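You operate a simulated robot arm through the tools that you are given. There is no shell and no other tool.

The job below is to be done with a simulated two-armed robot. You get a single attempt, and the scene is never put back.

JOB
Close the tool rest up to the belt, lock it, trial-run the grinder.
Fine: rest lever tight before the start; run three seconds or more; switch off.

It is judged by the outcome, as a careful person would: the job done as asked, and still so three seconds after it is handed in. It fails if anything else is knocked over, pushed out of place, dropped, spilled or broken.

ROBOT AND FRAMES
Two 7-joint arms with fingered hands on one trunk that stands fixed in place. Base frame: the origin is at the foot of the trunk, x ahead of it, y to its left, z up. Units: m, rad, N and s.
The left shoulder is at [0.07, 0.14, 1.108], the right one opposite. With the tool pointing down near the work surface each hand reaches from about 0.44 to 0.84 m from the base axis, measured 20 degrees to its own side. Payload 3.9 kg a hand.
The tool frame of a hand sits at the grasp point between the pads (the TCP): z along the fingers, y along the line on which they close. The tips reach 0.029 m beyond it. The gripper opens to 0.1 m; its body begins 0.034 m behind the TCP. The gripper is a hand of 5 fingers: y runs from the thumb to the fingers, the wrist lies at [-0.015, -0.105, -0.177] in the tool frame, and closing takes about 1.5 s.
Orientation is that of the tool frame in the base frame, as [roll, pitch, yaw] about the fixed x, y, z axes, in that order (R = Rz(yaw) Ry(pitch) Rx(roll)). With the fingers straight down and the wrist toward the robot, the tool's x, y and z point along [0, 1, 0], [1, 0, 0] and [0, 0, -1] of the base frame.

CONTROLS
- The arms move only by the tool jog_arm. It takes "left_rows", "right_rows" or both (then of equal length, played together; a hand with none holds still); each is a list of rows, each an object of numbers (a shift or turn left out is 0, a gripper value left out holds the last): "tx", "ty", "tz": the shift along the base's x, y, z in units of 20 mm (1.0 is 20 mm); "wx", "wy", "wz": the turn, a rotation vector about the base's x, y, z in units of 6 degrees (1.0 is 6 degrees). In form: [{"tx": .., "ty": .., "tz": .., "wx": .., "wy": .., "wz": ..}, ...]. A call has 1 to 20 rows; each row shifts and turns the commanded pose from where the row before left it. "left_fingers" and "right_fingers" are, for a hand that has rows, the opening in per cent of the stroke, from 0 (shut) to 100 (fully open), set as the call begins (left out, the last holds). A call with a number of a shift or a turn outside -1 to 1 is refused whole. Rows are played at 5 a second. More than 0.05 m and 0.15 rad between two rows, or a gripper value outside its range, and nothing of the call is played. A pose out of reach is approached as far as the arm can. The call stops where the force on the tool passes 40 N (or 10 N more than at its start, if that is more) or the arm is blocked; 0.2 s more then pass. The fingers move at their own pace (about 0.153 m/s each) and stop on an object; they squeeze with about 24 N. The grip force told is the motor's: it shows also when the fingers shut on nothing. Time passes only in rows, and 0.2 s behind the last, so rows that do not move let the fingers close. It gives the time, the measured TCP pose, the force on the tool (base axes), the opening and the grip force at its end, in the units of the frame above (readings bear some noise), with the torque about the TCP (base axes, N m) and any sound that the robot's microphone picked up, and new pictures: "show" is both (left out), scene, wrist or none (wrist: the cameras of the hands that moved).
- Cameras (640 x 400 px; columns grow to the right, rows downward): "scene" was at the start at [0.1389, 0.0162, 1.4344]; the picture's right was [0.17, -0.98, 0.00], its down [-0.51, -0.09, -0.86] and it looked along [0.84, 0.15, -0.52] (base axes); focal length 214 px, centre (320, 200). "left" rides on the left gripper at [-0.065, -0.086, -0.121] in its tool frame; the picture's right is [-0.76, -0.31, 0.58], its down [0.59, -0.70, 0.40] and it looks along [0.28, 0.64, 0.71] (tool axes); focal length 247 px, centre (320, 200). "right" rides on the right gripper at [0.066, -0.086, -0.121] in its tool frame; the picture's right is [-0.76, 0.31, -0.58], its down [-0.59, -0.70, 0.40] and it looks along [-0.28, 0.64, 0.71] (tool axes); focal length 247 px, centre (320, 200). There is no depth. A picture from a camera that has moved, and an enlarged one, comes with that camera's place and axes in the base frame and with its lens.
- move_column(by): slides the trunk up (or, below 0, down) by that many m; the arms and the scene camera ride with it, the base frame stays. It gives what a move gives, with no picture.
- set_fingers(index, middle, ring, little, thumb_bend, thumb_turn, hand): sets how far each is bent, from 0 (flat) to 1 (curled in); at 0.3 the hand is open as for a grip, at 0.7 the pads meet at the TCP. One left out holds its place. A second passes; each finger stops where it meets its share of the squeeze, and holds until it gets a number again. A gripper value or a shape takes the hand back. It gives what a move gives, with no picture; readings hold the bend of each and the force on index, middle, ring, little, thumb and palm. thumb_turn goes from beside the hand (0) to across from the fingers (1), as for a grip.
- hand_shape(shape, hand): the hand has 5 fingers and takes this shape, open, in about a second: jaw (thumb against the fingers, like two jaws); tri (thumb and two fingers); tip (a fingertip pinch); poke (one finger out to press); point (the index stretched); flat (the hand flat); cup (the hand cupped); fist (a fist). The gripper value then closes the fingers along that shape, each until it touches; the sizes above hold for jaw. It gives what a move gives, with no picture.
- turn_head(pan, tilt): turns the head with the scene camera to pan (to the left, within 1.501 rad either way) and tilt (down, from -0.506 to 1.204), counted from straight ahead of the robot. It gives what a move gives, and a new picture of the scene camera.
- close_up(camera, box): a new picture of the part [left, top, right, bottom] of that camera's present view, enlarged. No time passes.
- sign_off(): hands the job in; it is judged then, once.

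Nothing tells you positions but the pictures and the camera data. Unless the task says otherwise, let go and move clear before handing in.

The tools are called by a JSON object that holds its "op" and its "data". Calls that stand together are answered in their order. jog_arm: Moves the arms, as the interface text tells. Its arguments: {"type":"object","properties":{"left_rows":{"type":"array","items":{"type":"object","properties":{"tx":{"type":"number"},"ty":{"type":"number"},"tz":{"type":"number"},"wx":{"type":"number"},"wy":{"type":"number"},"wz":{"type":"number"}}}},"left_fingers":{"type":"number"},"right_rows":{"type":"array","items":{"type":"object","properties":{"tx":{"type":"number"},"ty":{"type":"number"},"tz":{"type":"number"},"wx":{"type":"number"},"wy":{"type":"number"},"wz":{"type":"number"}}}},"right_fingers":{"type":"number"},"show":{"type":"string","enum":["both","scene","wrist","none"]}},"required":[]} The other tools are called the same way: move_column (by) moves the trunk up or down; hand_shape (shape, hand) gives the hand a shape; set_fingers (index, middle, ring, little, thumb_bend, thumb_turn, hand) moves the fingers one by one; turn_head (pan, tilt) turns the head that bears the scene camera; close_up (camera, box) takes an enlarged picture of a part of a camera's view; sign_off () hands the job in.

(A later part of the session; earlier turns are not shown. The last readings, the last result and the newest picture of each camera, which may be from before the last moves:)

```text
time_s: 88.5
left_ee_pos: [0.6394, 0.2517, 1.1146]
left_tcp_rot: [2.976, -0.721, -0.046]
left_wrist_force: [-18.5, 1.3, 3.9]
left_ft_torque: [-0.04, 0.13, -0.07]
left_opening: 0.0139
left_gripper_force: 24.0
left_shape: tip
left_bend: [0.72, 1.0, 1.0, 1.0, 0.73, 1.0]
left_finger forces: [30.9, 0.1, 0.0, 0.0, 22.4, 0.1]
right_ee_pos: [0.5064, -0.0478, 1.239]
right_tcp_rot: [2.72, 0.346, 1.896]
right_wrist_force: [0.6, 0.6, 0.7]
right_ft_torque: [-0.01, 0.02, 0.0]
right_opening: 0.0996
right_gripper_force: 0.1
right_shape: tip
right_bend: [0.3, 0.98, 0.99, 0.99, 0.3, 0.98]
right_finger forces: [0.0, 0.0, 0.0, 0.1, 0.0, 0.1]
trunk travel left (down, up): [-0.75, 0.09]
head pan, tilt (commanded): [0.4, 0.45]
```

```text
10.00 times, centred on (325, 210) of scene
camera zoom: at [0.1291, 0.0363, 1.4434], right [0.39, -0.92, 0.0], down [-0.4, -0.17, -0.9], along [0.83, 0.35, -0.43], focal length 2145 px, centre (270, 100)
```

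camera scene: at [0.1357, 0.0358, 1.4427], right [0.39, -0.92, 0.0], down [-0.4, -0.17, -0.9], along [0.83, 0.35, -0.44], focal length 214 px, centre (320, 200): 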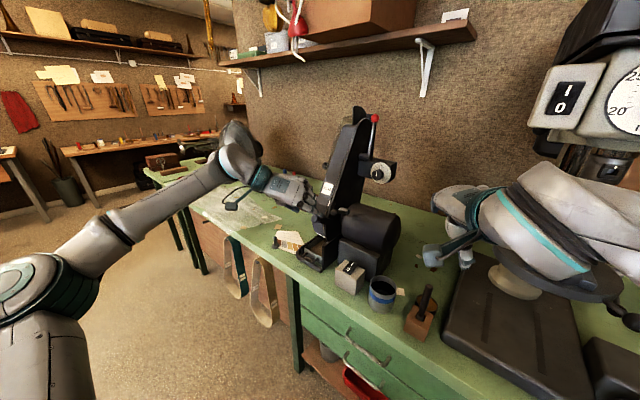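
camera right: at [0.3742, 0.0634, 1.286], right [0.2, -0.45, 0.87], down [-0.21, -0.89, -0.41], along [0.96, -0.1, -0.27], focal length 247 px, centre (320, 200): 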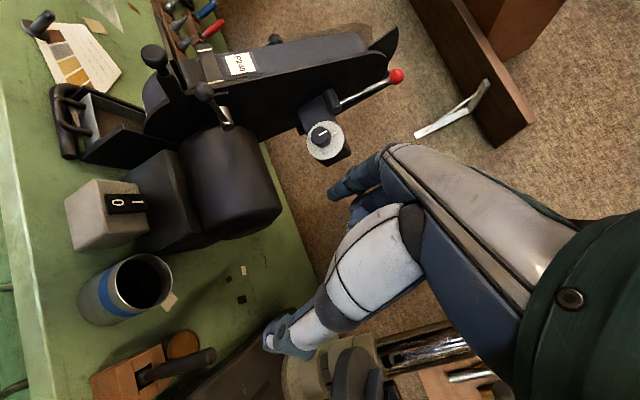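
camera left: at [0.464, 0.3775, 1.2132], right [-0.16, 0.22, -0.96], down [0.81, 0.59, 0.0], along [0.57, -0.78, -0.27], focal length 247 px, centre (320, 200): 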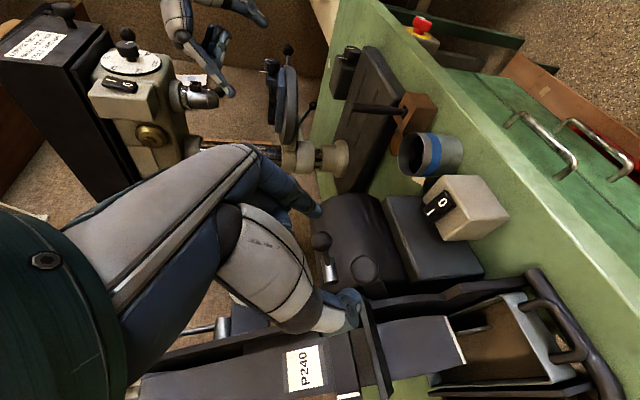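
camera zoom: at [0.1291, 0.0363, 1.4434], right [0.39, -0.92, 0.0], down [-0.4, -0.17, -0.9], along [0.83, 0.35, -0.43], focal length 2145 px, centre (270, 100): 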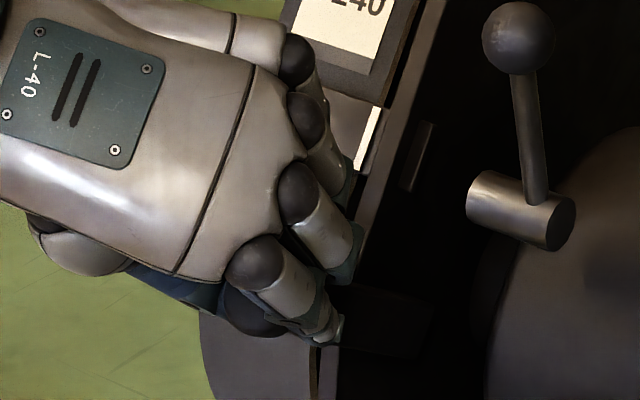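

It has firmed up to about 18 N after roughly 18 mm of travel. It could be the belt, a stop or a finger in the way, so I'll relax, let go and inspect.

{"op": "jog_arm", "data": {"left_rows": [{"tx": -0.21, "ty": 0.064, "tz": 0.12}, {"tx": -0.21, "ty": 0.064, "tz": 0.12}], "show": "none"}}

{"op": "jog_arm", "data": {"left_rows": [{}, {}, {}, {}, {}], "left_fingers": 60, "show": "none"}}

{"op": "jog_arm", "data": {"left_rows": [{"tx": -0.6, "ty": 0.18, "tz": 0.7}, {"tx": -0.6, "ty": 0.18, "tz": 0.7}, {"tx": -0.6, "ty": 0.18, "tz": 0.7}, {"tx": -0.6, "ty": 0.6, "tz": 0.5}, {"tx": -0.6, "ty": 0.8, "tz": 0.3}, {"tx": -0.5, "ty": 0.9}, {"ty": 0.9}], "show": "none"}}

{"op": "close_up", "data": {"camera": "scene", "box": [300, 190, 350, 230]}}

{"op": "close_up", "data": {"camera": "scene", "box": [270, 165, 370, 240]}}

```text
time_s: 89.1
left_ee_pos: [0.6371, 0.2524, 1.1141]
left_tcp_rot: [2.98, -0.713, -0.048]
left_wrist_force: [0.8, -6.5, -4.3]
left_ft_torque: [-0.12, 0.02, -0.1]
left_opening: 0.0136
left_gripper_force: 24.1
left_shape: tip
left_bend: [0.66, 1.0, 1.0, 1.0, 0.73, 1.0]
left_finger forces: [28.3, 0.0, 0.0, 0.0, 24.4, 0.0]
right_ee_pos: [0.5117, -0.0494, 1.2365]
right_tcp_rot: [2.725, 0.342, 1.897]
right_wrist_force: [-0.2, -0.4, 0.2]
right_ft_torque: [-0.02, 0.01, -0.01]
right_opening: 0.0998
right_gripper_force: 0.0
right_shape: tip
right_bend: [0.3, 0.98, 0.99, 0.99, 0.3, 0.98]
right_finger forces: [0.1, 0.0, 0.0, 0.0, 0.0, 0.0]
trunk travel left (down, up): [-0.75, 0.09]
head pan, tilt (commanded): [0.4, 0.45]
```

```text
time_s: 90.3
left_ee_pos: [0.6355, 0.2537, 1.118]
left_tcp_rot: [2.979, -0.717, -0.046]
left_wrist_force: [0.1, 0.4, -0.1]
left_ft_torque: [-0.01, -0.02, -0.02]
left_opening: 0.06
left_gripper_force: 0.1
left_shape: tip
left_bend: [0.45, 0.98, 0.99, 1.0, 0.31, 1.0]
left_finger forces: [0.0, 0.0, 0.0, 0.0, 0.0, 0.0]
right_ee_pos: [0.5106, -0.0491, 1.2368]
right_tcp_rot: [2.725, 0.342, 1.9]
right_wrist_force: [-0.1, 0.3, -0.1]
right_ft_torque: [-0.03, -0.02, -0.01]
right_opening: 0.0999
right_gripper_force: 0.0
right_shape: tip
right_bend: [0.3, 0.98, 0.99, 0.99, 0.3, 0.98]
right_finger forces: [0.0, 0.1, 0.0, 0.0, 0.0, 0.1]
trunk travel left (down, up): [-0.75, 0.09]
head pan, tilt (commanded): [0.4, 0.45]
```

```text
time_s: 91.9
left_ee_pos: [0.5672, 0.3288, 1.1754]
left_tcp_rot: [2.977, -0.715, -0.046]
left_wrist_force: [0.4, -0.1, 0.8]
left_ft_torque: [-0.01, 0.0, 0.0]
left_opening: 0.0602
left_gripper_force: 0.0
left_shape: tip
left_bend: [0.45, 0.98, 0.99, 0.99, 0.3, 1.0]
left_finger forces: [0.0, 0.0, 0.0, 0.1, 0.0, 0.1]
right_ee_pos: [0.5102, -0.0475, 1.2378]
right_tcp_rot: [2.725, 0.344, 1.899]
right_wrist_force: [-0.3, 0.1, 0.9]
right_ft_torque: [0.0, 0.0, -0.01]
right_opening: 0.0998
right_gripper_force: 0.1
right_shape: tip
right_bend: [0.3, 0.98, 0.99, 0.99, 0.3, 0.98]
right_finger forces: [0.1, 0.0, 0.0, 0.1, 0.0, 0.0]
trunk travel left (down, up): [-0.75, 0.09]
head pan, tilt (commanded): [0.4, 0.45]
```

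```text
10.00 times, centred on (325, 210) of scene
camera zoom: at [0.1353, 0.0368, 1.4427], right [0.39, -0.92, 0.0], down [-0.4, -0.17, -0.9], along [0.83, 0.35, -0.44], focal length 2145 px, centre (270, 100)
```

zoom: 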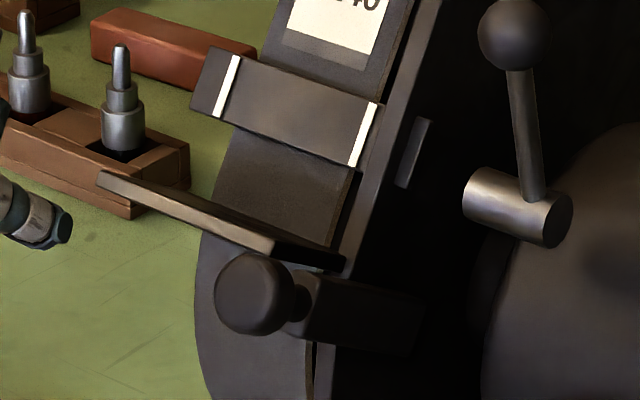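

```text
5.33 times, centred on (320, 202) of scene
camera zoom: at [0.1353, 0.0368, 1.4427], right [0.39, -0.92, 0.0], down [-0.4, -0.17, -0.9], along [0.83, 0.35, -0.44], focal length 1144 px, centre (320, 187)
```

zoom: 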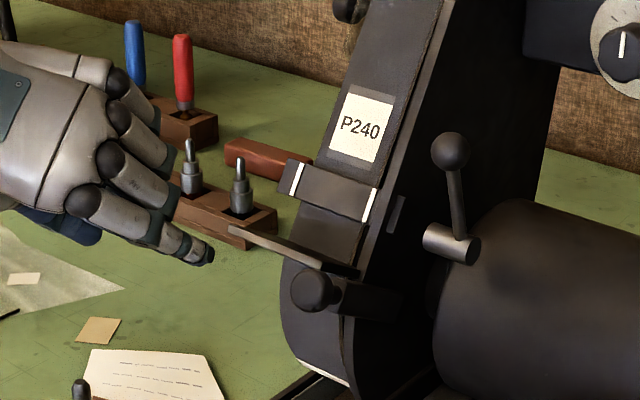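

The rest has advanced about 18 mm and the lever is still up. To judge the real gap I need the side view again, so I'll re-orient the left hand to its earlier viewing pose.

{"op": "jog_arm", "data": {"left_rows": [{"wx": 0.29, "wy": 0.957, "tx": -0.3, "ty": 0.6, "tz": 0.4}, {"wx": 0.29, "wy": 0.957, "tx": -0.3, "ty": 0.6, "tz": 0.4}, {"wx": 0.29, "wy": 0.957, "tx": -0.3, "ty": 0.6, "tz": 0.4}, {"wx": 0.29, "wy": 0.957, "tx": -0.3, "ty": 0.6, "tz": 0.4}, {"wx": 0.29, "wy": 0.957, "tx": -0.3, "ty": 0.6, "tz": 0.4}, {"wx": 0.29, "wy": 0.957, "tx": -0.3, "ty": 0.6}, {"wx": 0.29, "wy": 0.957, "ty": 0.6}, {"wz": 1}, {"wz": 1}, {"wz": 1}, {"wz": 1}, {"wz": 1}, {"wz": 1}, {"wz": 1}, {"wz": 1}, {"wz": 1}, {"wz": 1}, {"wz": 1}, {"wz": 1}, {"wz": 1}], "show": "none"}}

{"op": "jog_arm", "data": {"left_rows": [{"wz": 1}, {"wz": 1}, {"wz": 1}, {"wz": 0.6}, {"wx": -1, "tx": 0.2, "ty": 0.4}, {"wx": -1, "tx": 0.2, "ty": 0.4}, {"wx": -1, "tx": 0.2, "ty": 0.4}, {"wx": -1, "tx": 0.2, "ty": 0.4}, {"wx": -1, "tx": 0.2, "ty": 0.4}, {"wx": -1, "tx": 0.2, "ty": 0.4}, {"wx": -1, "tx": 0.2, "ty": 0.4}, {"wx": -1, "tx": 0.2, "ty": 0.4}], "show": "wrist"}}

```text
time_s: 96.1
left_ee_pos: [0.5302, 0.399, 1.213]
left_tcp_rot: [3.115, -0.11, 1.257]
left_wrist_force: [0.3, -0.1, -0.3]
left_ft_torque: [0.0, 0.01, 0.04]
left_opening: 0.0597
left_gripper_force: 0.1
left_shape: tip
left_bend: [0.45, 0.98, 0.99, 0.99, 0.3, 1.0]
left_finger forces: [0.1, 0.0, 0.0, 0.0, 0.1, 0.0]
left hand out of reach, approached as far as the arm can: row 6, 7
right_ee_pos: [0.5116, -0.0488, 1.2375]
right_tcp_rot: [2.726, 0.344, 1.899]
right_wrist_force: [0.2, 0.4, 0.9]
right_ft_torque: [-0.01, 0.02, 0.01]
right_opening: 0.0998
right_gripper_force: 0.1
right_shape: tip
right_bend: [0.3, 0.98, 0.99, 0.99, 0.3, 0.98]
right_finger forces: [0.0, 0.0, 0.0, 0.0, 0.0, 0.1]
trunk travel left (down, up): [-0.75, 0.09]
head pan, tilt (commanded): [0.4, 0.45]
```

```text
time_s: 98.7
left_ee_pos: [0.5618, 0.4637, 1.2123]
left_tcp_rot: [-3.106, 0.728, 1.65]
left_wrist_force: [-1.0, 0.9, 0.3]
left_ft_torque: [-0.01, -0.01, -0.02]
left_opening: 0.0598
left_gripper_force: 0.1
left_shape: tip
left_bend: [0.45, 0.98, 0.99, 0.99, 0.3, 1.0]
left_finger forces: [0.0, 0.1, 0.1, 0.0, 0.0, 0.1]
right_ee_pos: [0.5117, -0.0486, 1.2358]
right_tcp_rot: [2.725, 0.345, 1.899]
right_wrist_force: [-0.7, 0.5, 0.5]
right_ft_torque: [0.03, -0.01, -0.01]
right_opening: 0.0995
right_gripper_force: 0.1
right_shape: tip
right_bend: [0.3, 0.98, 0.99, 0.99, 0.3, 0.98]
right_finger forces: [0.0, 0.1, 0.0, 0.1, 0.0, 0.1]
trunk travel left (down, up): [-0.75, 0.09]
head pan, tilt (commanded): [0.4, 0.45]
camera left: at [0.4771, 0.4895, 1.3489], right [-0.25, -0.96, 0.08], down [-0.73, 0.13, -0.67], along [0.64, -0.23, -0.74], focal length 247 px, centre (320, 200)
```

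left: 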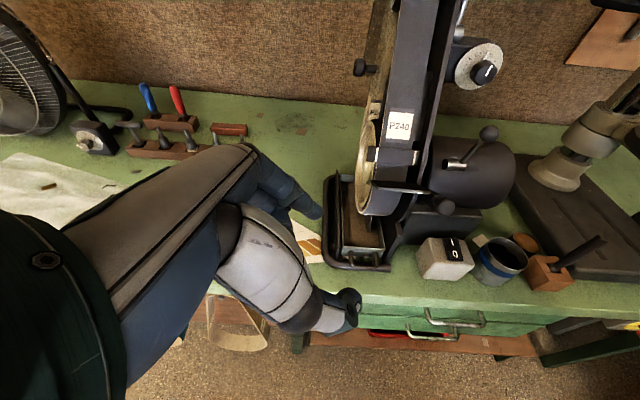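

{"op": "close_up", "data": {"camera": "left", "box": [355, 140, 435, 220]}}

{"op": "close_up", "data": {"camera": "left", "box": [360, 165, 410, 205]}}

{"op": "jog_arm", "data": {"left_rows": [{"ty": 1, "tz": -0.6, "wx": -0.8}, {"ty": 1, "tz": -0.6, "wx": -0.8}, {"ty": 1, "tz": -0.6, "wx": -0.8}, {"ty": 0.8, "tz": -0.6, "wx": -0.8}], "show": "wrist"}}

```text
5.00 times, centred on (395, 180) of left
camera zoom: at [0.4771, 0.4895, 1.3489], right [-0.25, -0.96, 0.08], down [-0.73, 0.13, -0.67], along [0.64, -0.23, -0.74], focal length 1235 px, centre (-55, 300)
```

zoom: 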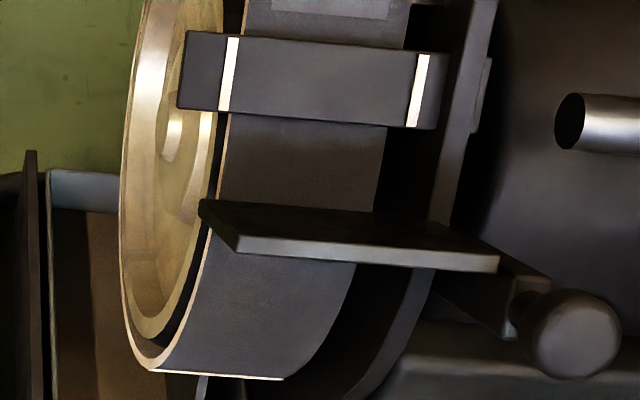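

```text
10.00 times, centred on (385, 185) of left
camera zoom: at [0.4771, 0.4895, 1.3489], right [-0.25, -0.96, 0.08], down [-0.73, 0.13, -0.67], along [0.64, -0.23, -0.74], focal length 2470 px, centre (-330, 350)
```

zoom: 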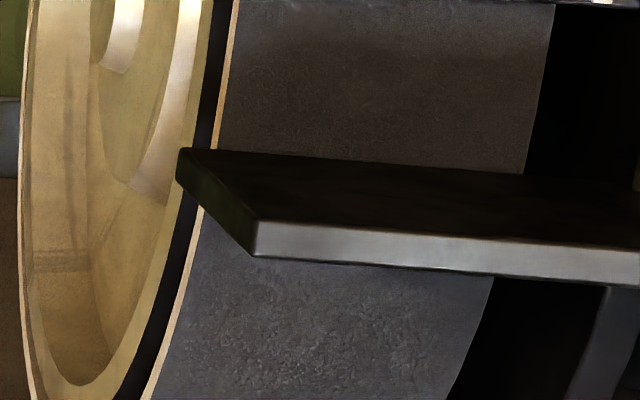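

```text
time_s: 99.7
left_ee_pos: [0.5623, 0.5308, 1.1653]
left_tcp_rot: [-3.05, 1.06, 1.694]
left_wrist_force: [-0.6, 1.2, -0.1]
left_ft_torque: [-0.01, -0.02, 0.0]
left_opening: 0.06
left_gripper_force: 0.0
left_shape: tip
left_bend: [0.45, 0.98, 0.99, 0.99, 0.3, 1.0]
left_finger forces: [0.0, 0.0, 0.0, 0.0, 0.0, 0.0]
left hand out of reach, approached as far as the arm can: row 4
right_ee_pos: [0.5119, -0.0488, 1.2369]
right_tcp_rot: [2.729, 0.343, 1.899]
right_wrist_force: [-0.3, 0.0, -0.3]
right_ft_torque: [0.04, 0.02, -0.04]
right_opening: 0.0999
right_gripper_force: 0.0
right_shape: tip
right_bend: [0.3, 0.98, 0.99, 0.99, 0.3, 0.98]
right_finger forces: [0.1, 0.1, 0.0, 0.0, 0.1, 0.0]
trunk travel left (down, up): [-0.75, 0.09]
head pan, tilt (commanded): [0.4, 0.45]
camera left: at [0.4775, 0.6012, 1.2848], right [-0.25, -0.88, 0.39], down [-0.73, -0.09, -0.68], along [0.64, -0.46, -0.62], focal length 247 px, centre (320, 200)
```

left: 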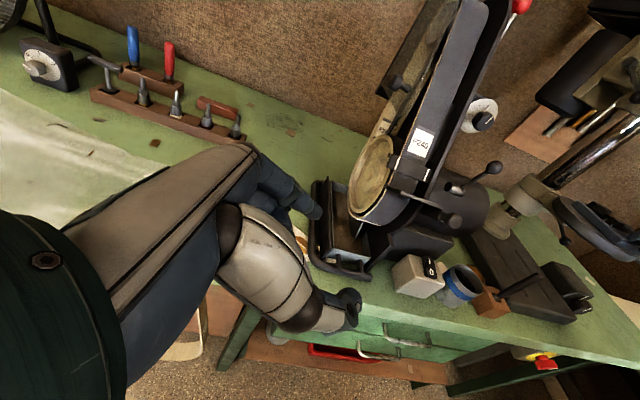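

{"op": "close_up", "data": {"camera": "left", "box": [360, 140, 460, 230]}}

{"op": "close_up", "data": {"camera": "left", "box": [375, 175, 425, 215]}}

```text
4.44 times, centred on (410, 185) of left
camera zoom: at [0.4775, 0.6012, 1.2848], right [-0.25, -0.88, 0.39], down [-0.73, -0.09, -0.68], along [0.64, -0.46, -0.62], focal length 1098 px, centre (-80, 267)
```

zoom: 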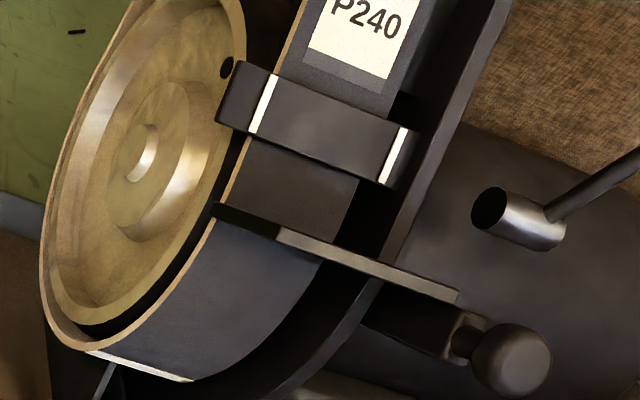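

```text
10.00 times, centred on (400, 195) of left
camera zoom: at [0.4775, 0.6012, 1.2848], right [-0.25, -0.88, 0.39], down [-0.73, -0.09, -0.68], along [0.64, -0.46, -0.62], focal length 2470 px, centre (-480, 250)
```

zoom: 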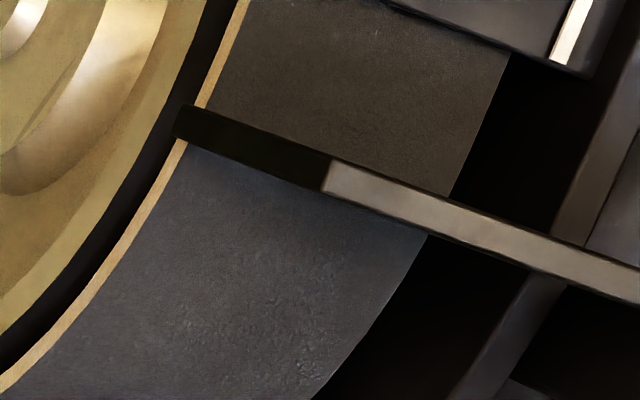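

The side views show the plate now close to the belt. I'll zoom further to judge the remaining gap.

{"op": "close_up", "data": {"camera": "left", "box": [382, 178, 406, 193]}}

{"op": "close_up", "data": {"camera": "scene", "box": [308, 200, 338, 220]}}

```text
16.00 times, centred on (394, 186) of left
camera zoom: at [0.4775, 0.6012, 1.2848], right [-0.25, -0.88, 0.39], down [-0.73, -0.09, -0.68], along [0.64, -0.46, -0.62], focal length 3952 px, centre (-864, 432)
```

zoom: 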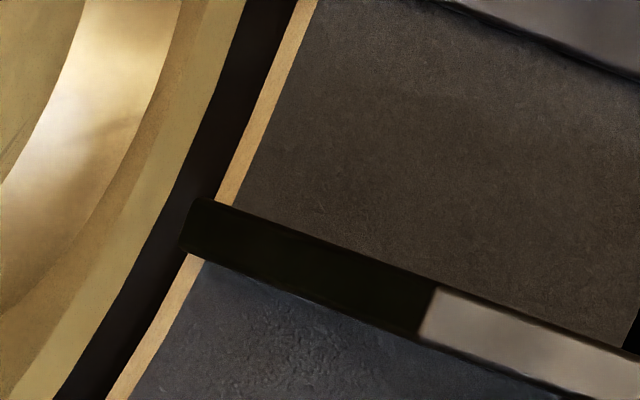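

```text
16.00 times, centred on (323, 210) of scene
camera zoom: at [0.1364, 0.0368, 1.4426], right [0.39, -0.92, 0.0], down [-0.4, -0.17, -0.9], along [0.83, 0.35, -0.44], focal length 3432 px, centre (272, 40)
```

zoom: 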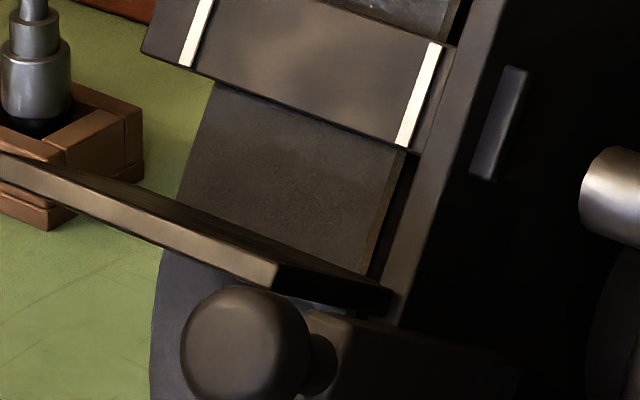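

The views disagree on whether the gap is about 4 or 10 mm. The block I felt may have been the curled fingers, so I'll push again with bare fingertips, which needs only about 5 N now it's loose. I'll turn the left hand back to the working orientation with a "poke" shape.

{"op": "jog_arm", "data": {"left_rows": [{"wx": 1, "tx": -0.31, "ty": -0.6, "tz": 0.3}, {"wx": 1, "tx": -0.31, "ty": -0.6, "tz": 0.3}, {"wx": 1, "tx": -0.31, "ty": -0.6, "tz": 0.3}, {"wx": 1, "tx": -0.31, "ty": -0.6, "tz": 0.3}, {"wx": 1, "tx": -0.31, "ty": -0.6, "tz": 0.3}, {"wx": 1, "tx": -0.31, "ty": -0.6, "tz": 0.3}, {"wx": 1, "tx": -0.31, "ty": -0.6, "tz": 0.3}, {"wx": 1, "tx": -0.31, "ty": -0.6, "tz": 0.3}, {"wx": 1, "tx": -0.31, "ty": -0.6, "tz": 0.3}, {"wx": 1, "tx": -0.31, "ty": -0.6, "tz": 0.3}, {"wz": -1}, {"wz": -1}, {"wz": -1}, {"wz": -1}, {"wz": -1}, {"wz": -1}, {"wz": -1}, {"wz": -1}, {"wz": -1}, {"wz": -1}], "show": "none"}}

{"op": "jog_arm", "data": {"left_rows": [{"wz": -1}, {"wz": -1}, {"wz": -1}, {"wz": -1}, {"wz": -1}, {"wz": -1}, {"wz": -0.8}, {"wx": -0.29, "wy": -0.957}, {"wx": -0.29, "wy": -0.957}, {"wx": -0.29, "wy": -0.957}, {"wx": -0.29, "wy": -0.957}, {"wx": -0.29, "wy": -0.957}, {"wx": -0.29, "wy": -0.957}, {"wx": -0.29, "wy": -0.957}], "show": "none"}}

{"op": "hand_shape", "data": {"hand": "left", "shape": "poke"}}

{"op": "close_up", "data": {"camera": "scene", "box": [200, 130, 370, 240]}}

```text
time_s: 103.9
left_ee_pos: [0.4989, 0.4121, 1.2262]
left_tcp_rot: [3.125, 0.015, 0.58]
left_wrist_force: [0.7, 0.4, -0.2]
left_ft_torque: [-0.03, 0.01, 0.02]
left_opening: 0.06
left_gripper_force: 0.1
left_shape: tip
left_bend: [0.45, 0.98, 0.99, 0.99, 0.3, 1.0]
left_finger forces: [0.0, 0.0, 0.0, 0.1, 0.0, 0.0]
right_ee_pos: [0.511, -0.0482, 1.2374]
right_tcp_rot: [2.723, 0.344, 1.898]
right_wrist_force: [-0.5, -0.6, 0.2]
right_ft_torque: [-0.03, -0.04, -0.03]
right_opening: 0.0997
right_gripper_force: 0.0
right_shape: tip
right_bend: [0.3, 0.98, 0.99, 0.99, 0.3, 0.98]
right_finger forces: [0.1, 0.1, 0.1, 0.1, 0.0, 0.0]
trunk travel left (down, up): [-0.75, 0.09]
head pan, tilt (commanded): [0.4, 0.45]
```

```text
time_s: 106.9
left_ee_pos: [0.4714, 0.4246, 1.2198]
left_tcp_rot: [2.906, -0.692, 0.034]
left_wrist_force: [0.8, 0.0, -0.8]
left_ft_torque: [-0.04, 0.02, 0.0]
left_opening: 0.0598
left_gripper_force: 0.1
left_shape: tip
left_bend: [0.45, 0.98, 0.99, 0.99, 0.3, 1.0]
left_finger forces: [0.0, 0.0, 0.0, 0.0, 0.0, 0.0]
left hand out of reach, approached as far as the arm can: row 6, 7
right_ee_pos: [0.5099, -0.047, 1.2378]
right_tcp_rot: [2.725, 0.344, 1.899]
right_wrist_force: [0.9, 0.5, -1.0]
right_ft_torque: [-0.02, -0.01, 0.0]
right_opening: 0.1
right_gripper_force: 0.2
right_shape: tip
right_bend: [0.3, 0.98, 0.99, 0.99, 0.3, 0.98]
right_finger forces: [0.0, 0.1, 0.0, 0.0, 0.1, 0.1]
trunk travel left (down, up): [-0.75, 0.09]
head pan, tilt (commanded): [0.4, 0.45]
```

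```text
time_s: 107.8
left_ee_pos: [0.4721, 0.4235, 1.2199]
left_tcp_rot: [2.909, -0.69, 0.031]
left_wrist_force: [0.8, 0.3, -0.3]
left_ft_torque: [0.0, 0.01, 0.03]
left_opening: 0.0
left_gripper_force: 0.0
left_shape: poke
left_bend: [0.7, 0.7, 0.99, 0.99, 1.0, 1.0]
left_finger forces: [0.1, 0.0, 0.1, 0.1, 0.0, 0.1]
right_ee_pos: [0.5111, -0.0479, 1.2378]
right_tcp_rot: [2.725, 0.344, 1.9]
right_wrist_force: [-0.1, 0.9, -0.4]
right_ft_torque: [-0.03, 0.0, 0.03]
right_opening: 0.0998
right_gripper_force: 0.0
right_shape: tip
right_bend: [0.3, 0.98, 0.99, 0.99, 0.3, 0.98]
right_finger forces: [0.1, 0.1, 0.0, 0.1, 0.0, 0.1]
trunk travel left (down, up): [-0.75, 0.09]
head pan, tilt (commanded): [0.4, 0.45]
```

```text
3.64 times, centred on (285, 185) of scene
camera zoom: at [0.1349, 0.0364, 1.4427], right [0.39, -0.92, 0.0], down [-0.4, -0.17, -0.9], along [0.83, 0.35, -0.44], focal length 780 px, centre (447, 254)
```

zoom: 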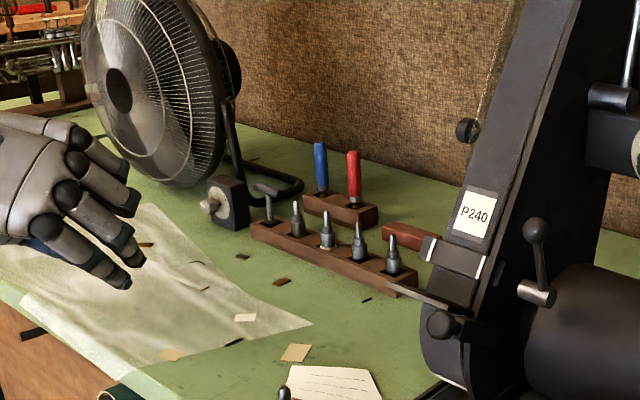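

The hand is back in working orientation with the poke shape. I'll move to about 4 cm behind the knob's new position.

{"op": "jog_arm", "data": {"left_rows": [{"tx": 0.65, "ty": -0.92, "tz": -0.36}, {"tx": 0.65, "ty": -0.92, "tz": -0.36}, {"tx": 0.65, "ty": -0.92, "tz": -0.36}, {"tx": 0.65, "ty": -0.92, "tz": -0.36}, {"tx": 0.65, "ty": -0.92, "tz": -0.36}, {"tx": 0.65, "ty": -0.92, "tz": -0.36}, {"tx": 0.65, "ty": -0.92, "tz": -0.36}, {"tx": 0.65, "ty": -0.92, "tz": -0.36}], "show": "none"}}

{"op": "close_up", "data": {"camera": "scene", "box": [285, 175, 360, 235]}}

{"op": "close_up", "data": {"camera": "left", "box": [240, 140, 440, 360]}}

```text
time_s: 109.6
left_ee_pos: [0.5762, 0.2758, 1.1621]
left_tcp_rot: [2.909, -0.689, 0.031]
left_wrist_force: [-0.4, 0.3, 0.2]
left_ft_torque: [0.02, 0.02, -0.01]
left_opening: 0.0
left_gripper_force: 0.2
left_shape: poke
left_bend: [0.7, 0.7, 0.99, 0.99, 1.0, 1.0]
left_finger forces: [0.0, 0.1, 0.0, 0.1, 0.1, 0.1]
right_ee_pos: [0.5132, -0.0499, 1.2367]
right_tcp_rot: [2.724, 0.345, 1.899]
right_wrist_force: [0.0, -0.9, -1.0]
right_ft_torque: [0.02, 0.0, 0.07]
right_opening: 0.0995
right_gripper_force: 0.2
right_shape: tip
right_bend: [0.3, 0.98, 0.99, 0.99, 0.3, 0.98]
right_finger forces: [0.1, 0.0, 0.1, 0.0, 0.0, 0.1]
trunk travel left (down, up): [-0.75, 0.09]
head pan, tilt (commanded): [0.4, 0.45]
```

```text
6.67 times, centred on (322, 205) of scene
camera zoom: at [0.1358, 0.0357, 1.4427], right [0.39, -0.92, 0.0], down [-0.4, -0.17, -0.9], along [0.83, 0.35, -0.44], focal length 1430 px, centre (303, 167)
```

zoom: 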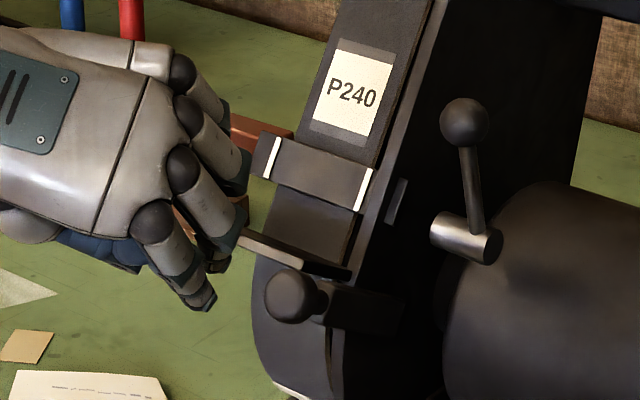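

```text
1.82 times, centred on (340, 250) of left
camera zoom: at [0.4593, 0.3831, 1.1964], right [-0.19, 0.16, -0.97], down [0.79, 0.62, -0.05], along [0.59, -0.77, -0.24], focal length 449 px, centre (284, 109)
```

zoom: 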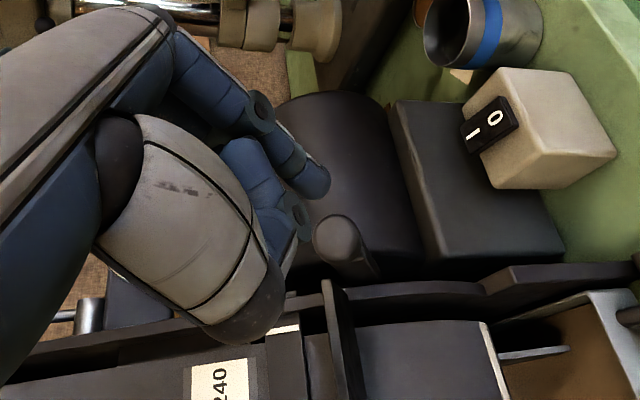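

The tips are a few millimetres left of the knob axis and a bit steep. I'll level the hand onto the slide direction and re-centre.

{"op": "jog_arm", "data": {"left_rows": [{"wx": -0.23, "wy": -0.766}, {"wx": -0.23, "wy": -0.766}, {"wx": -0.23, "wy": -0.766}, {"wx": -0.23, "wy": -0.766}, {"tx": -0.02, "ty": -0.24, "tz": -0.55}], "show": "none"}}

{"op": "close_up", "data": {"camera": "scene", "box": [285, 175, 360, 235]}}

{"op": "close_up", "data": {"camera": "left", "box": [240, 140, 440, 360]}}

```text
time_s: 110.8
left_ee_pos: [0.5759, 0.2712, 1.1522]
left_tcp_rot: [2.715, -1.002, 0.179]
left_wrist_force: [0.2, 0.1, 0.2]
left_ft_torque: [-0.01, -0.01, -0.01]
left_opening: 0.0001
left_gripper_force: 0.0
left_shape: poke
left_bend: [0.7, 0.7, 0.99, 0.99, 1.0, 1.0]
left_finger forces: [0.0, 0.0, 0.1, 0.0, 0.1, 0.1]
right_ee_pos: [0.5117, -0.0478, 1.2371]
right_tcp_rot: [2.725, 0.345, 1.899]
right_wrist_force: [0.1, -0.4, 0.3]
right_ft_torque: [0.03, 0.0, 0.03]
right_opening: 0.1002
right_gripper_force: 0.1
right_shape: tip
right_bend: [0.3, 0.98, 0.99, 0.99, 0.3, 0.98]
right_finger forces: [0.1, 0.1, 0.0, 0.0, 0.0, 0.1]
trunk travel left (down, up): [-0.75, 0.09]
head pan, tilt (commanded): [0.4, 0.45]
```

```text
6.67 times, centred on (322, 205) of scene
camera zoom: at [0.1353, 0.0361, 1.4427], right [0.39, -0.92, 0.0], down [-0.4, -0.17, -0.9], along [0.83, 0.35, -0.44], focal length 1430 px, centre (303, 167)
```

zoom: 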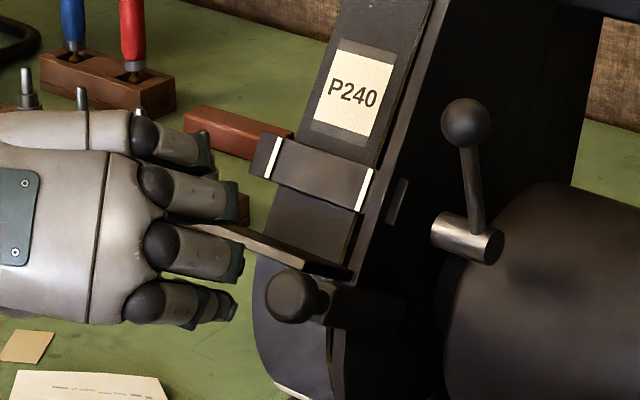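

```text
1.82 times, centred on (340, 250) of left
camera zoom: at [0.4555, 0.3799, 1.1369], right [0.13, 0.07, -0.99], down [0.77, 0.62, 0.14], along [0.62, -0.78, 0.03], focal length 449 px, centre (284, 109)
```

zoom: 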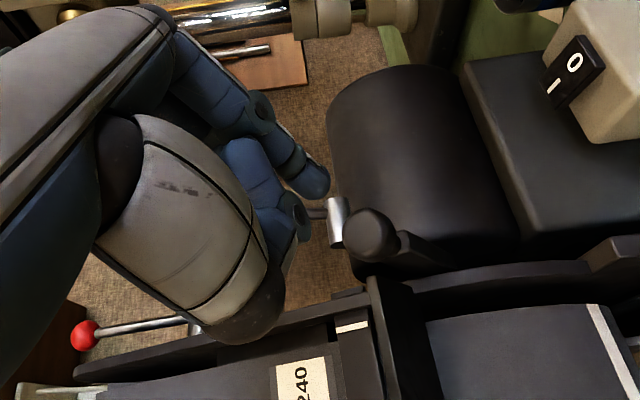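

This angle shows the plate against the belt quite well, so I'll zoom there.

{"op": "close_up", "data": {"camera": "left", "box": [340, 280, 440, 380]}}

{"op": "close_up", "data": {"camera": "left", "box": [340, 300, 480, 400]}}

```text
4.00 times, centred on (390, 330) of left
camera zoom: at [0.4555, 0.3799, 1.1369], right [0.13, 0.07, -0.99], down [0.77, 0.62, 0.14], along [0.62, -0.78, 0.03], focal length 988 px, centre (40, -320)
```

zoom: 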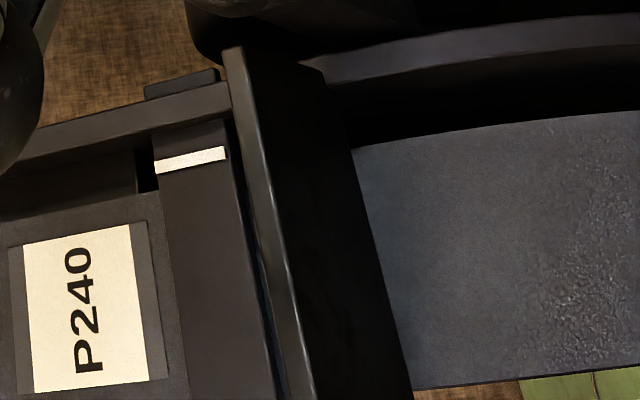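

```text
4.00 times, centred on (410, 350) of left
camera zoom: at [0.4555, 0.3799, 1.1369], right [0.13, 0.07, -0.99], down [0.77, 0.62, 0.14], along [0.62, -0.78, 0.03], focal length 988 px, centre (-40, -400)
```

zoom: 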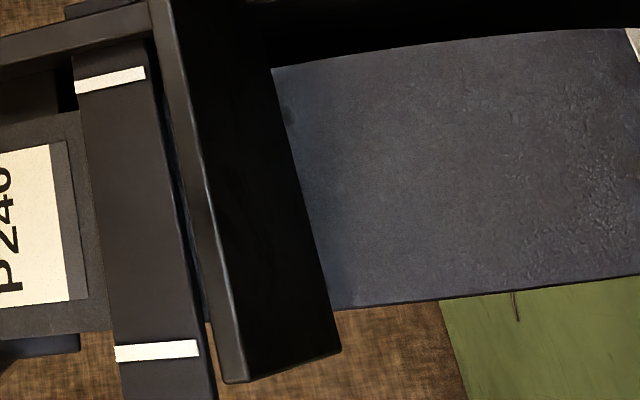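

The tips are aligned with the knob axis within 1–2 mm, and I now estimate about 5 mm of gap left. Pushing along the slide direction again.

{"op": "jog_arm", "data": {"left_rows": [{"tx": 0.209, "ty": -0.0635, "tz": -0.121}, {"tx": 0.209, "ty": -0.0635, "tz": -0.121}, {"tx": 0.209, "ty": -0.0635, "tz": -0.121}, {"tx": 0.209, "ty": -0.0635, "tz": -0.121}, {"tx": 0.209, "ty": -0.0635, "tz": -0.121}], "show": "none"}}

{"op": "jog_arm", "data": {"left_rows": [{"tx": 0.0837, "ty": -0.0254, "tz": -0.0485}, {"tx": 0.0837, "ty": -0.0254, "tz": -0.0485}], "show": "none"}}

{"op": "close_up", "data": {"camera": "scene", "box": [295, 185, 345, 225]}}

```text
time_s: 112.0
left_ee_pos: [0.5948, 0.2656, 1.139]
left_tcp_rot: [2.716, -1.002, 0.177]
left_wrist_force: [0.5, -0.7, 0.4]
left_ft_torque: [-0.02, -0.01, 0.02]
left_opening: 0.0001
left_gripper_force: 0.1
left_shape: poke
left_bend: [0.7, 0.7, 0.99, 0.99, 1.0, 1.0]
left_finger forces: [0.0, 0.0, 0.0, 0.0, 0.1, 0.1]
right_ee_pos: [0.5116, -0.0475, 1.238]
right_tcp_rot: [2.724, 0.345, 1.898]
right_wrist_force: [-0.9, 0.4, -0.5]
right_ft_torque: [0.01, 0.01, 0.03]
right_opening: 0.0994
right_gripper_force: 0.0
right_shape: tip
right_bend: [0.3, 0.98, 0.99, 0.99, 0.3, 0.98]
right_finger forces: [0.0, 0.0, 0.0, 0.1, 0.0, 0.0]
trunk travel left (down, up): [-0.75, 0.09]
head pan, tilt (commanded): [0.4, 0.45]
```

```text
time_s: 112.6
left_ee_pos: [0.5988, 0.2645, 1.1369]
left_tcp_rot: [2.716, -1.002, 0.177]
left_wrist_force: [0.8, -0.2, -0.5]
left_ft_torque: [0.03, 0.01, 0.0]
left_opening: 0.0003
left_gripper_force: 0.0
left_shape: poke
left_bend: [0.7, 0.7, 0.99, 0.99, 1.0, 1.0]
left_finger forces: [0.0, 0.0, 0.0, 0.1, 0.1, 0.0]
right_ee_pos: [0.5114, -0.0472, 1.2377]
right_tcp_rot: [2.724, 0.345, 1.898]
right_wrist_force: [-0.6, -0.7, -0.4]
right_ft_torque: [0.03, -0.01, -0.02]
right_opening: 0.1
right_gripper_force: 0.1
right_shape: tip
right_bend: [0.3, 0.98, 0.99, 0.99, 0.3, 0.98]
right_finger forces: [0.1, 0.0, 0.0, 0.1, 0.0, 0.0]
trunk travel left (down, up): [-0.75, 0.09]
head pan, tilt (commanded): [0.4, 0.45]
```

```text
10.00 times, centred on (320, 205) of scene
camera zoom: at [0.135, 0.0364, 1.4427], right [0.39, -0.92, 0.0], down [-0.4, -0.17, -0.9], along [0.83, 0.35, -0.44], focal length 2145 px, centre (320, 150)
```

zoom: 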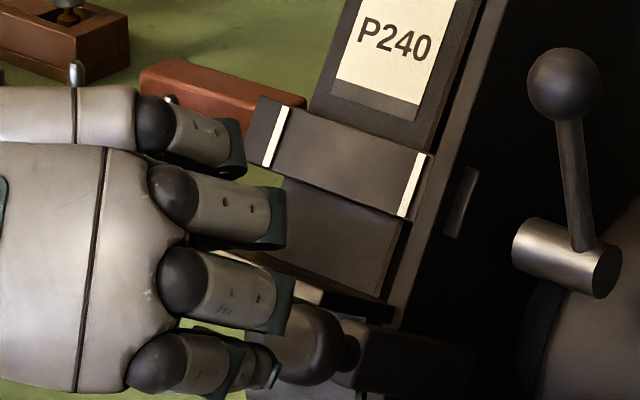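

{"op": "jog_arm", "data": {"left_rows": [{"tx": 0.0837, "ty": -0.0254, "tz": -0.0485}, {"tx": 0.0837, "ty": -0.0254, "tz": -0.0485}, {"tx": 0.0837, "ty": -0.0254, "tz": -0.0485}], "show": "none"}}

{"op": "jog_arm", "data": {"left_rows": [{"tx": 0.0837, "ty": -0.0254, "tz": -0.0485}, {"tx": 0.0837, "ty": -0.0254, "tz": -0.0485}], "show": "none"}}

{"op": "close_up", "data": {"camera": "scene", "box": [295, 185, 345, 225]}}

```text
time_s: 113.4
left_ee_pos: [0.6047, 0.2631, 1.1345]
left_tcp_rot: [2.715, -1.001, 0.178]
left_wrist_force: [-0.3, -0.1, -0.5]
left_ft_torque: [0.01, 0.01, -0.01]
left_opening: 0.0002
left_gripper_force: 0.1
left_shape: poke
left_bend: [0.7, 0.7, 0.99, 0.99, 1.0, 1.0]
left_finger forces: [0.0, 0.1, 0.0, 0.1, 0.0, 0.0]
right_ee_pos: [0.5111, -0.0487, 1.2371]
right_tcp_rot: [2.723, 0.343, 1.898]
right_wrist_force: [-0.5, -0.4, 0.0]
right_ft_torque: [0.01, 0.01, 0.0]
right_opening: 0.0998
right_gripper_force: 0.0
right_shape: tip
right_bend: [0.3, 0.98, 0.99, 0.99, 0.3, 0.98]
right_finger forces: [0.0, 0.1, 0.0, 0.1, 0.0, 0.0]
trunk travel left (down, up): [-0.75, 0.09]
head pan, tilt (commanded): [0.4, 0.45]
```

```text
time_s: 114.0
left_ee_pos: [0.608, 0.2617, 1.1321]
left_tcp_rot: [2.714, -1.001, 0.18]
left_wrist_force: [0.6, 0.0, -0.4]
left_ft_torque: [0.0, 0.0, -0.04]
left_opening: 0.0
left_gripper_force: 0.1
left_shape: poke
left_bend: [0.7, 0.7, 0.99, 0.99, 1.0, 1.0]
left_finger forces: [0.1, 0.1, 0.0, 0.1, 0.1, 0.0]
right_ee_pos: [0.511, -0.0489, 1.2369]
right_tcp_rot: [2.724, 0.344, 1.9]
right_wrist_force: [0.0, -0.4, 0.6]
right_ft_torque: [0.0, 0.02, 0.01]
right_opening: 0.0998
right_gripper_force: 0.0
right_shape: tip
right_bend: [0.3, 0.98, 0.99, 0.99, 0.3, 0.98]
right_finger forces: [0.0, 0.1, 0.0, 0.0, 0.0, 0.0]
trunk travel left (down, up): [-0.75, 0.09]
head pan, tilt (commanded): [0.4, 0.45]
```

```text
10.00 times, centred on (320, 205) of scene
camera zoom: at [0.135, 0.0364, 1.4427], right [0.39, -0.92, 0.0], down [-0.4, -0.17, -0.9], along [0.83, 0.35, -0.44], focal length 2145 px, centre (320, 150)
```

zoom: 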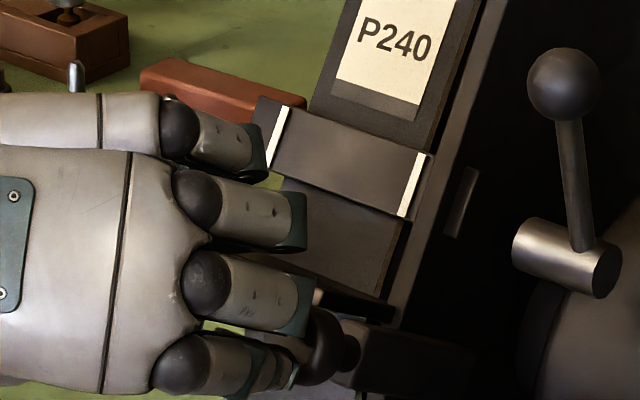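

{"op": "jog_arm", "data": {"left_rows": [{"tx": 0.0837, "ty": -0.0254, "tz": -0.0485}, {"tx": 0.0837, "ty": -0.0254, "tz": -0.0485}, {"tx": 0.0837, "ty": -0.0254, "tz": -0.0485}], "show": "none"}}

{"op": "close_up", "data": {"camera": "scene", "box": [295, 185, 345, 225]}}

{"op": "close_up", "data": {"camera": "left", "box": [240, 140, 440, 360]}}

```text
time_s: 114.8
left_ee_pos: [0.6121, 0.2604, 1.1305]
left_tcp_rot: [2.716, -1.002, 0.175]
left_wrist_force: [-4.2, 1.6, 2.8]
left_ft_torque: [0.0, -0.02, 0.0]
left_opening: 0.0001
left_gripper_force: 0.1
left_shape: poke
left_bend: [0.7, 0.7, 0.99, 0.99, 1.0, 1.0]
left_finger forces: [0.0, 5.4, 0.1, 0.1, 0.1, 0.0]
right_ee_pos: [0.5098, -0.048, 1.2375]
right_tcp_rot: [2.724, 0.344, 1.9]
right_wrist_force: [-0.1, 0.5, -0.5]
right_ft_torque: [0.01, 0.0, -0.02]
right_opening: 0.0999
right_gripper_force: 0.0
right_shape: tip
right_bend: [0.3, 0.98, 0.99, 0.99, 0.3, 0.98]
right_finger forces: [0.0, 0.1, 0.1, 0.0, 0.1, 0.2]
trunk travel left (down, up): [-0.75, 0.09]
head pan, tilt (commanded): [0.4, 0.45]
```

```text
10.00 times, centred on (320, 205) of scene
camera zoom: at [0.1331, 0.0365, 1.443], right [0.39, -0.92, 0.0], down [-0.4, -0.17, -0.9], along [0.83, 0.35, -0.43], focal length 2145 px, centre (320, 150)
```

zoom: 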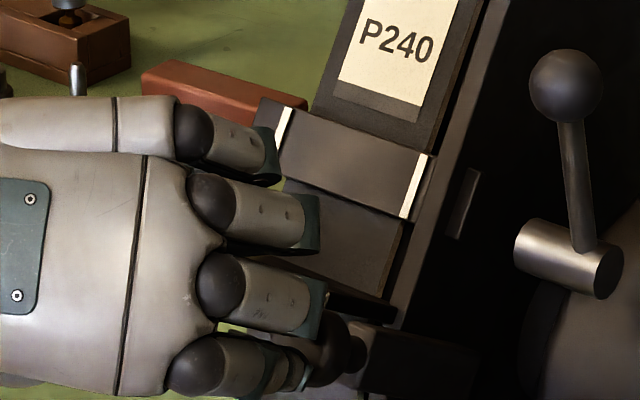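

```text
1.82 times, centred on (340, 250) of left
camera zoom: at [0.4915, 0.3691, 1.1158], right [0.13, 0.06, -0.99], down [0.77, 0.62, 0.14], along [0.62, -0.78, 0.03], focal length 449 px, centre (284, 109)
```

zoom: 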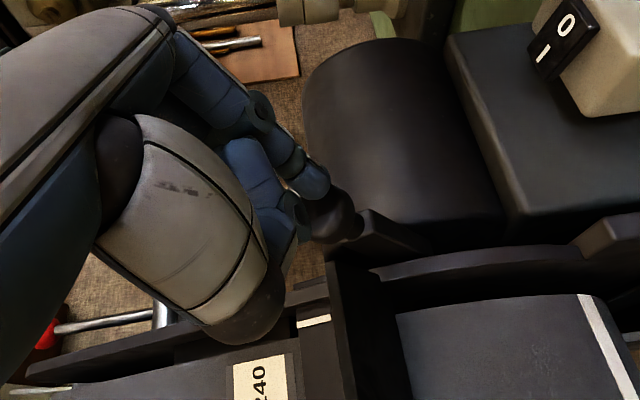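

Contact by the middle finger at about 5 N, exactly along the slide. Continuing slowly.

{"op": "jog_arm", "data": {"left_rows": [{"tx": 0.0837, "ty": -0.0254, "tz": -0.0485}, {"tx": 0.0837, "ty": -0.0254, "tz": -0.0485}], "show": "none"}}

{"op": "jog_arm", "data": {"left_rows": [{"tx": 0.0837, "ty": -0.0254, "tz": -0.0485}, {"tx": 0.0837, "ty": -0.0254, "tz": -0.0485}], "show": "none"}}

{"op": "close_up", "data": {"camera": "scene", "box": [295, 185, 345, 225]}}

```text
time_s: 115.4
left_ee_pos: [0.6125, 0.2604, 1.1317]
left_tcp_rot: [2.706, -1.006, 0.186]
left_wrist_force: [-16.7, 3.5, 7.9]
left_ft_torque: [-0.06, -0.11, -0.07]
left_opening: 0.0002
left_gripper_force: 0.0
left_shape: poke
left_bend: [0.7, 0.7, 0.99, 0.99, 1.0, 1.0]
left_finger forces: [0.0, 19.4, 0.0, 0.0, 0.0, 0.0]
right_ee_pos: [0.5065, -0.0478, 1.2391]
right_tcp_rot: [2.718, 0.345, 1.898]
right_wrist_force: [-0.1, -0.4, 0.2]
right_ft_torque: [0.01, 0.04, 0.0]
right_opening: 0.0996
right_gripper_force: 0.1
right_shape: tip
right_bend: [0.3, 0.98, 0.99, 0.99, 0.3, 0.98]
right_finger forces: [0.0, 0.0, 0.1, 0.1, 0.0, 0.1]
trunk travel left (down, up): [-0.75, 0.09]
head pan, tilt (commanded): [0.4, 0.45]
```

```text
time_s: 116.0
left_ee_pos: [0.612, 0.2591, 1.1319]
left_tcp_rot: [2.708, -1.009, 0.181]
left_wrist_force: [-24.4, 6.0, 14.3]
left_ft_torque: [-0.01, -0.1, -0.03]
left_opening: 0.0
left_gripper_force: 0.0
left_shape: poke
left_bend: [0.7, 0.7, 0.99, 0.99, 1.0, 1.0]
left_finger forces: [0.1, 28.1, 0.1, 0.0, 0.1, 0.0]
right_ee_pos: [0.5034, -0.0465, 1.2404]
right_tcp_rot: [2.718, 0.346, 1.898]
right_wrist_force: [0.2, 0.0, -0.4]
right_ft_torque: [0.02, 0.0, 0.02]
right_opening: 0.0997
right_gripper_force: 0.1
right_shape: tip
right_bend: [0.3, 0.98, 0.99, 0.99, 0.3, 0.98]
right_finger forces: [0.1, 0.1, 0.0, 0.0, 0.1, 0.0]
trunk travel left (down, up): [-0.75, 0.09]
head pan, tilt (commanded): [0.4, 0.45]
```

```text
10.00 times, centred on (320, 205) of scene
camera zoom: at [0.1259, 0.0372, 1.4438], right [0.39, -0.92, 0.0], down [-0.39, -0.17, -0.9], along [0.83, 0.35, -0.43], focal length 2145 px, centre (320, 150)
```

zoom: 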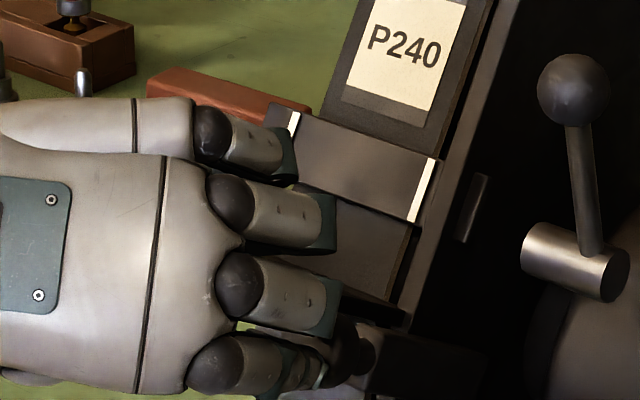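

The rest is hard against its stop: 29 N along the slide with no movement, all of it through the knob. So it's as far in as it goes. I'll ease off, back out, and prepare the pinch to swing the lever back to its tight stop.

{"op": "jog_arm", "data": {"left_rows": [{"tx": -0.5, "ty": 0.15, "tz": 0.3}, {"tx": -0.84, "ty": 0.25, "tz": 0.485}, {"tx": -0.84, "ty": 0.25, "tz": 0.6}, {"wx": 0.23, "wy": 0.766, "tz": 0.9}, {"wx": 0.23, "wy": 0.766, "tz": 0.9}, {"wx": 0.23, "wy": 0.766, "tz": 0.9}, {"wx": 0.23, "wy": 0.766, "tz": 0.5}], "show": "none"}}

{"op": "hand_shape", "data": {"hand": "left", "shape": "tip"}}

{"op": "close_up", "data": {"camera": "scene", "box": [270, 150, 380, 235]}}

{"op": "close_up", "data": {"camera": "scene", "box": [305, 190, 345, 220]}}

```text
time_s: 117.6
left_ee_pos: [0.5768, 0.2714, 1.2181]
left_tcp_rot: [2.912, -0.69, 0.029]
left_wrist_force: [-0.1, 0.0, 0.3]
left_ft_torque: [0.0, 0.0, 0.03]
left_opening: 0.0
left_gripper_force: 0.1
left_shape: poke
left_bend: [0.7, 0.7, 0.99, 0.99, 1.0, 1.0]
left_finger forces: [0.0, 0.0, 0.0, 0.0, 0.0, 0.0]
right_ee_pos: [0.5111, -0.0491, 1.2365]
right_tcp_rot: [2.725, 0.344, 1.9]
right_wrist_force: [0.0, 0.4, 0.4]
right_ft_torque: [-0.01, -0.03, 0.01]
right_opening: 0.0997
right_gripper_force: 0.1
right_shape: tip
right_bend: [0.3, 0.98, 0.99, 0.99, 0.3, 0.98]
right_finger forces: [0.1, 0.1, 0.0, 0.0, 0.0, 0.0]
trunk travel left (down, up): [-0.75, 0.09]
head pan, tilt (commanded): [0.4, 0.45]
```

```text
time_s: 118.5
left_ee_pos: [0.5763, 0.2726, 1.2184]
left_tcp_rot: [2.913, -0.691, 0.029]
left_wrist_force: [-0.6, -1.1, 0.3]
left_ft_torque: [-0.01, -0.02, -0.01]
left_opening: 0.0999
left_gripper_force: 0.1
left_shape: tip
left_bend: [0.3, 0.98, 0.99, 0.99, 0.3, 0.98]
left_finger forces: [0.0, 0.0, 0.1, 0.1, 0.0, 0.1]
right_ee_pos: [0.5119, -0.0475, 1.237]
right_tcp_rot: [2.725, 0.345, 1.897]
right_wrist_force: [-1.0, 0.2, -0.3]
right_ft_torque: [0.0, -0.02, -0.01]
right_opening: 0.1
right_gripper_force: 0.0
right_shape: tip
right_bend: [0.3, 0.98, 0.99, 0.99, 0.3, 0.98]
right_finger forces: [0.1, 0.1, 0.1, 0.0, 0.1, 0.0]
trunk travel left (down, up): [-0.75, 0.09]
head pan, tilt (commanded): [0.4, 0.45]
```

```text
4.71 times, centred on (325, 192) of scene
camera zoom: at [0.1351, 0.0364, 1.4427], right [0.39, -0.92, 0.0], down [-0.4, -0.17, -0.9], along [0.83, 0.35, -0.44], focal length 1009 px, centre (296, 235)
```

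zoom: 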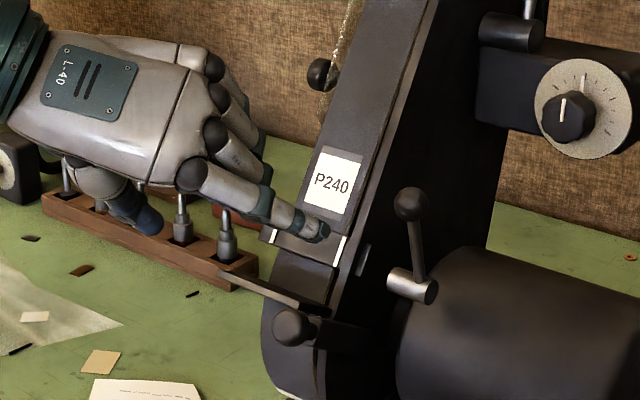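

```text
13.33 times, centred on (325, 205) of scene
camera zoom: at [0.1351, 0.0364, 1.4427], right [0.39, -0.92, 0.0], down [-0.4, -0.17, -0.9], along [0.83, 0.35, -0.44], focal length 2860 px, centre (253, 133)
```

zoom: 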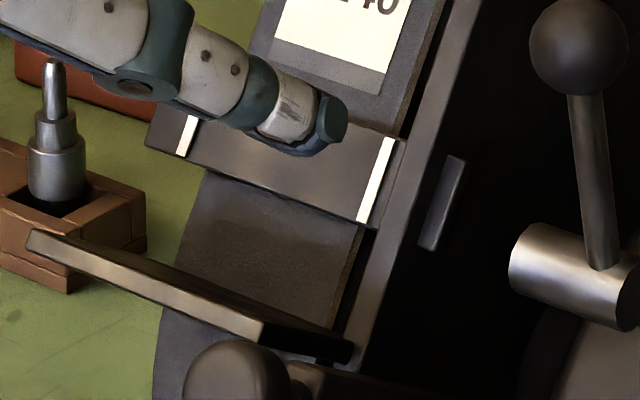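

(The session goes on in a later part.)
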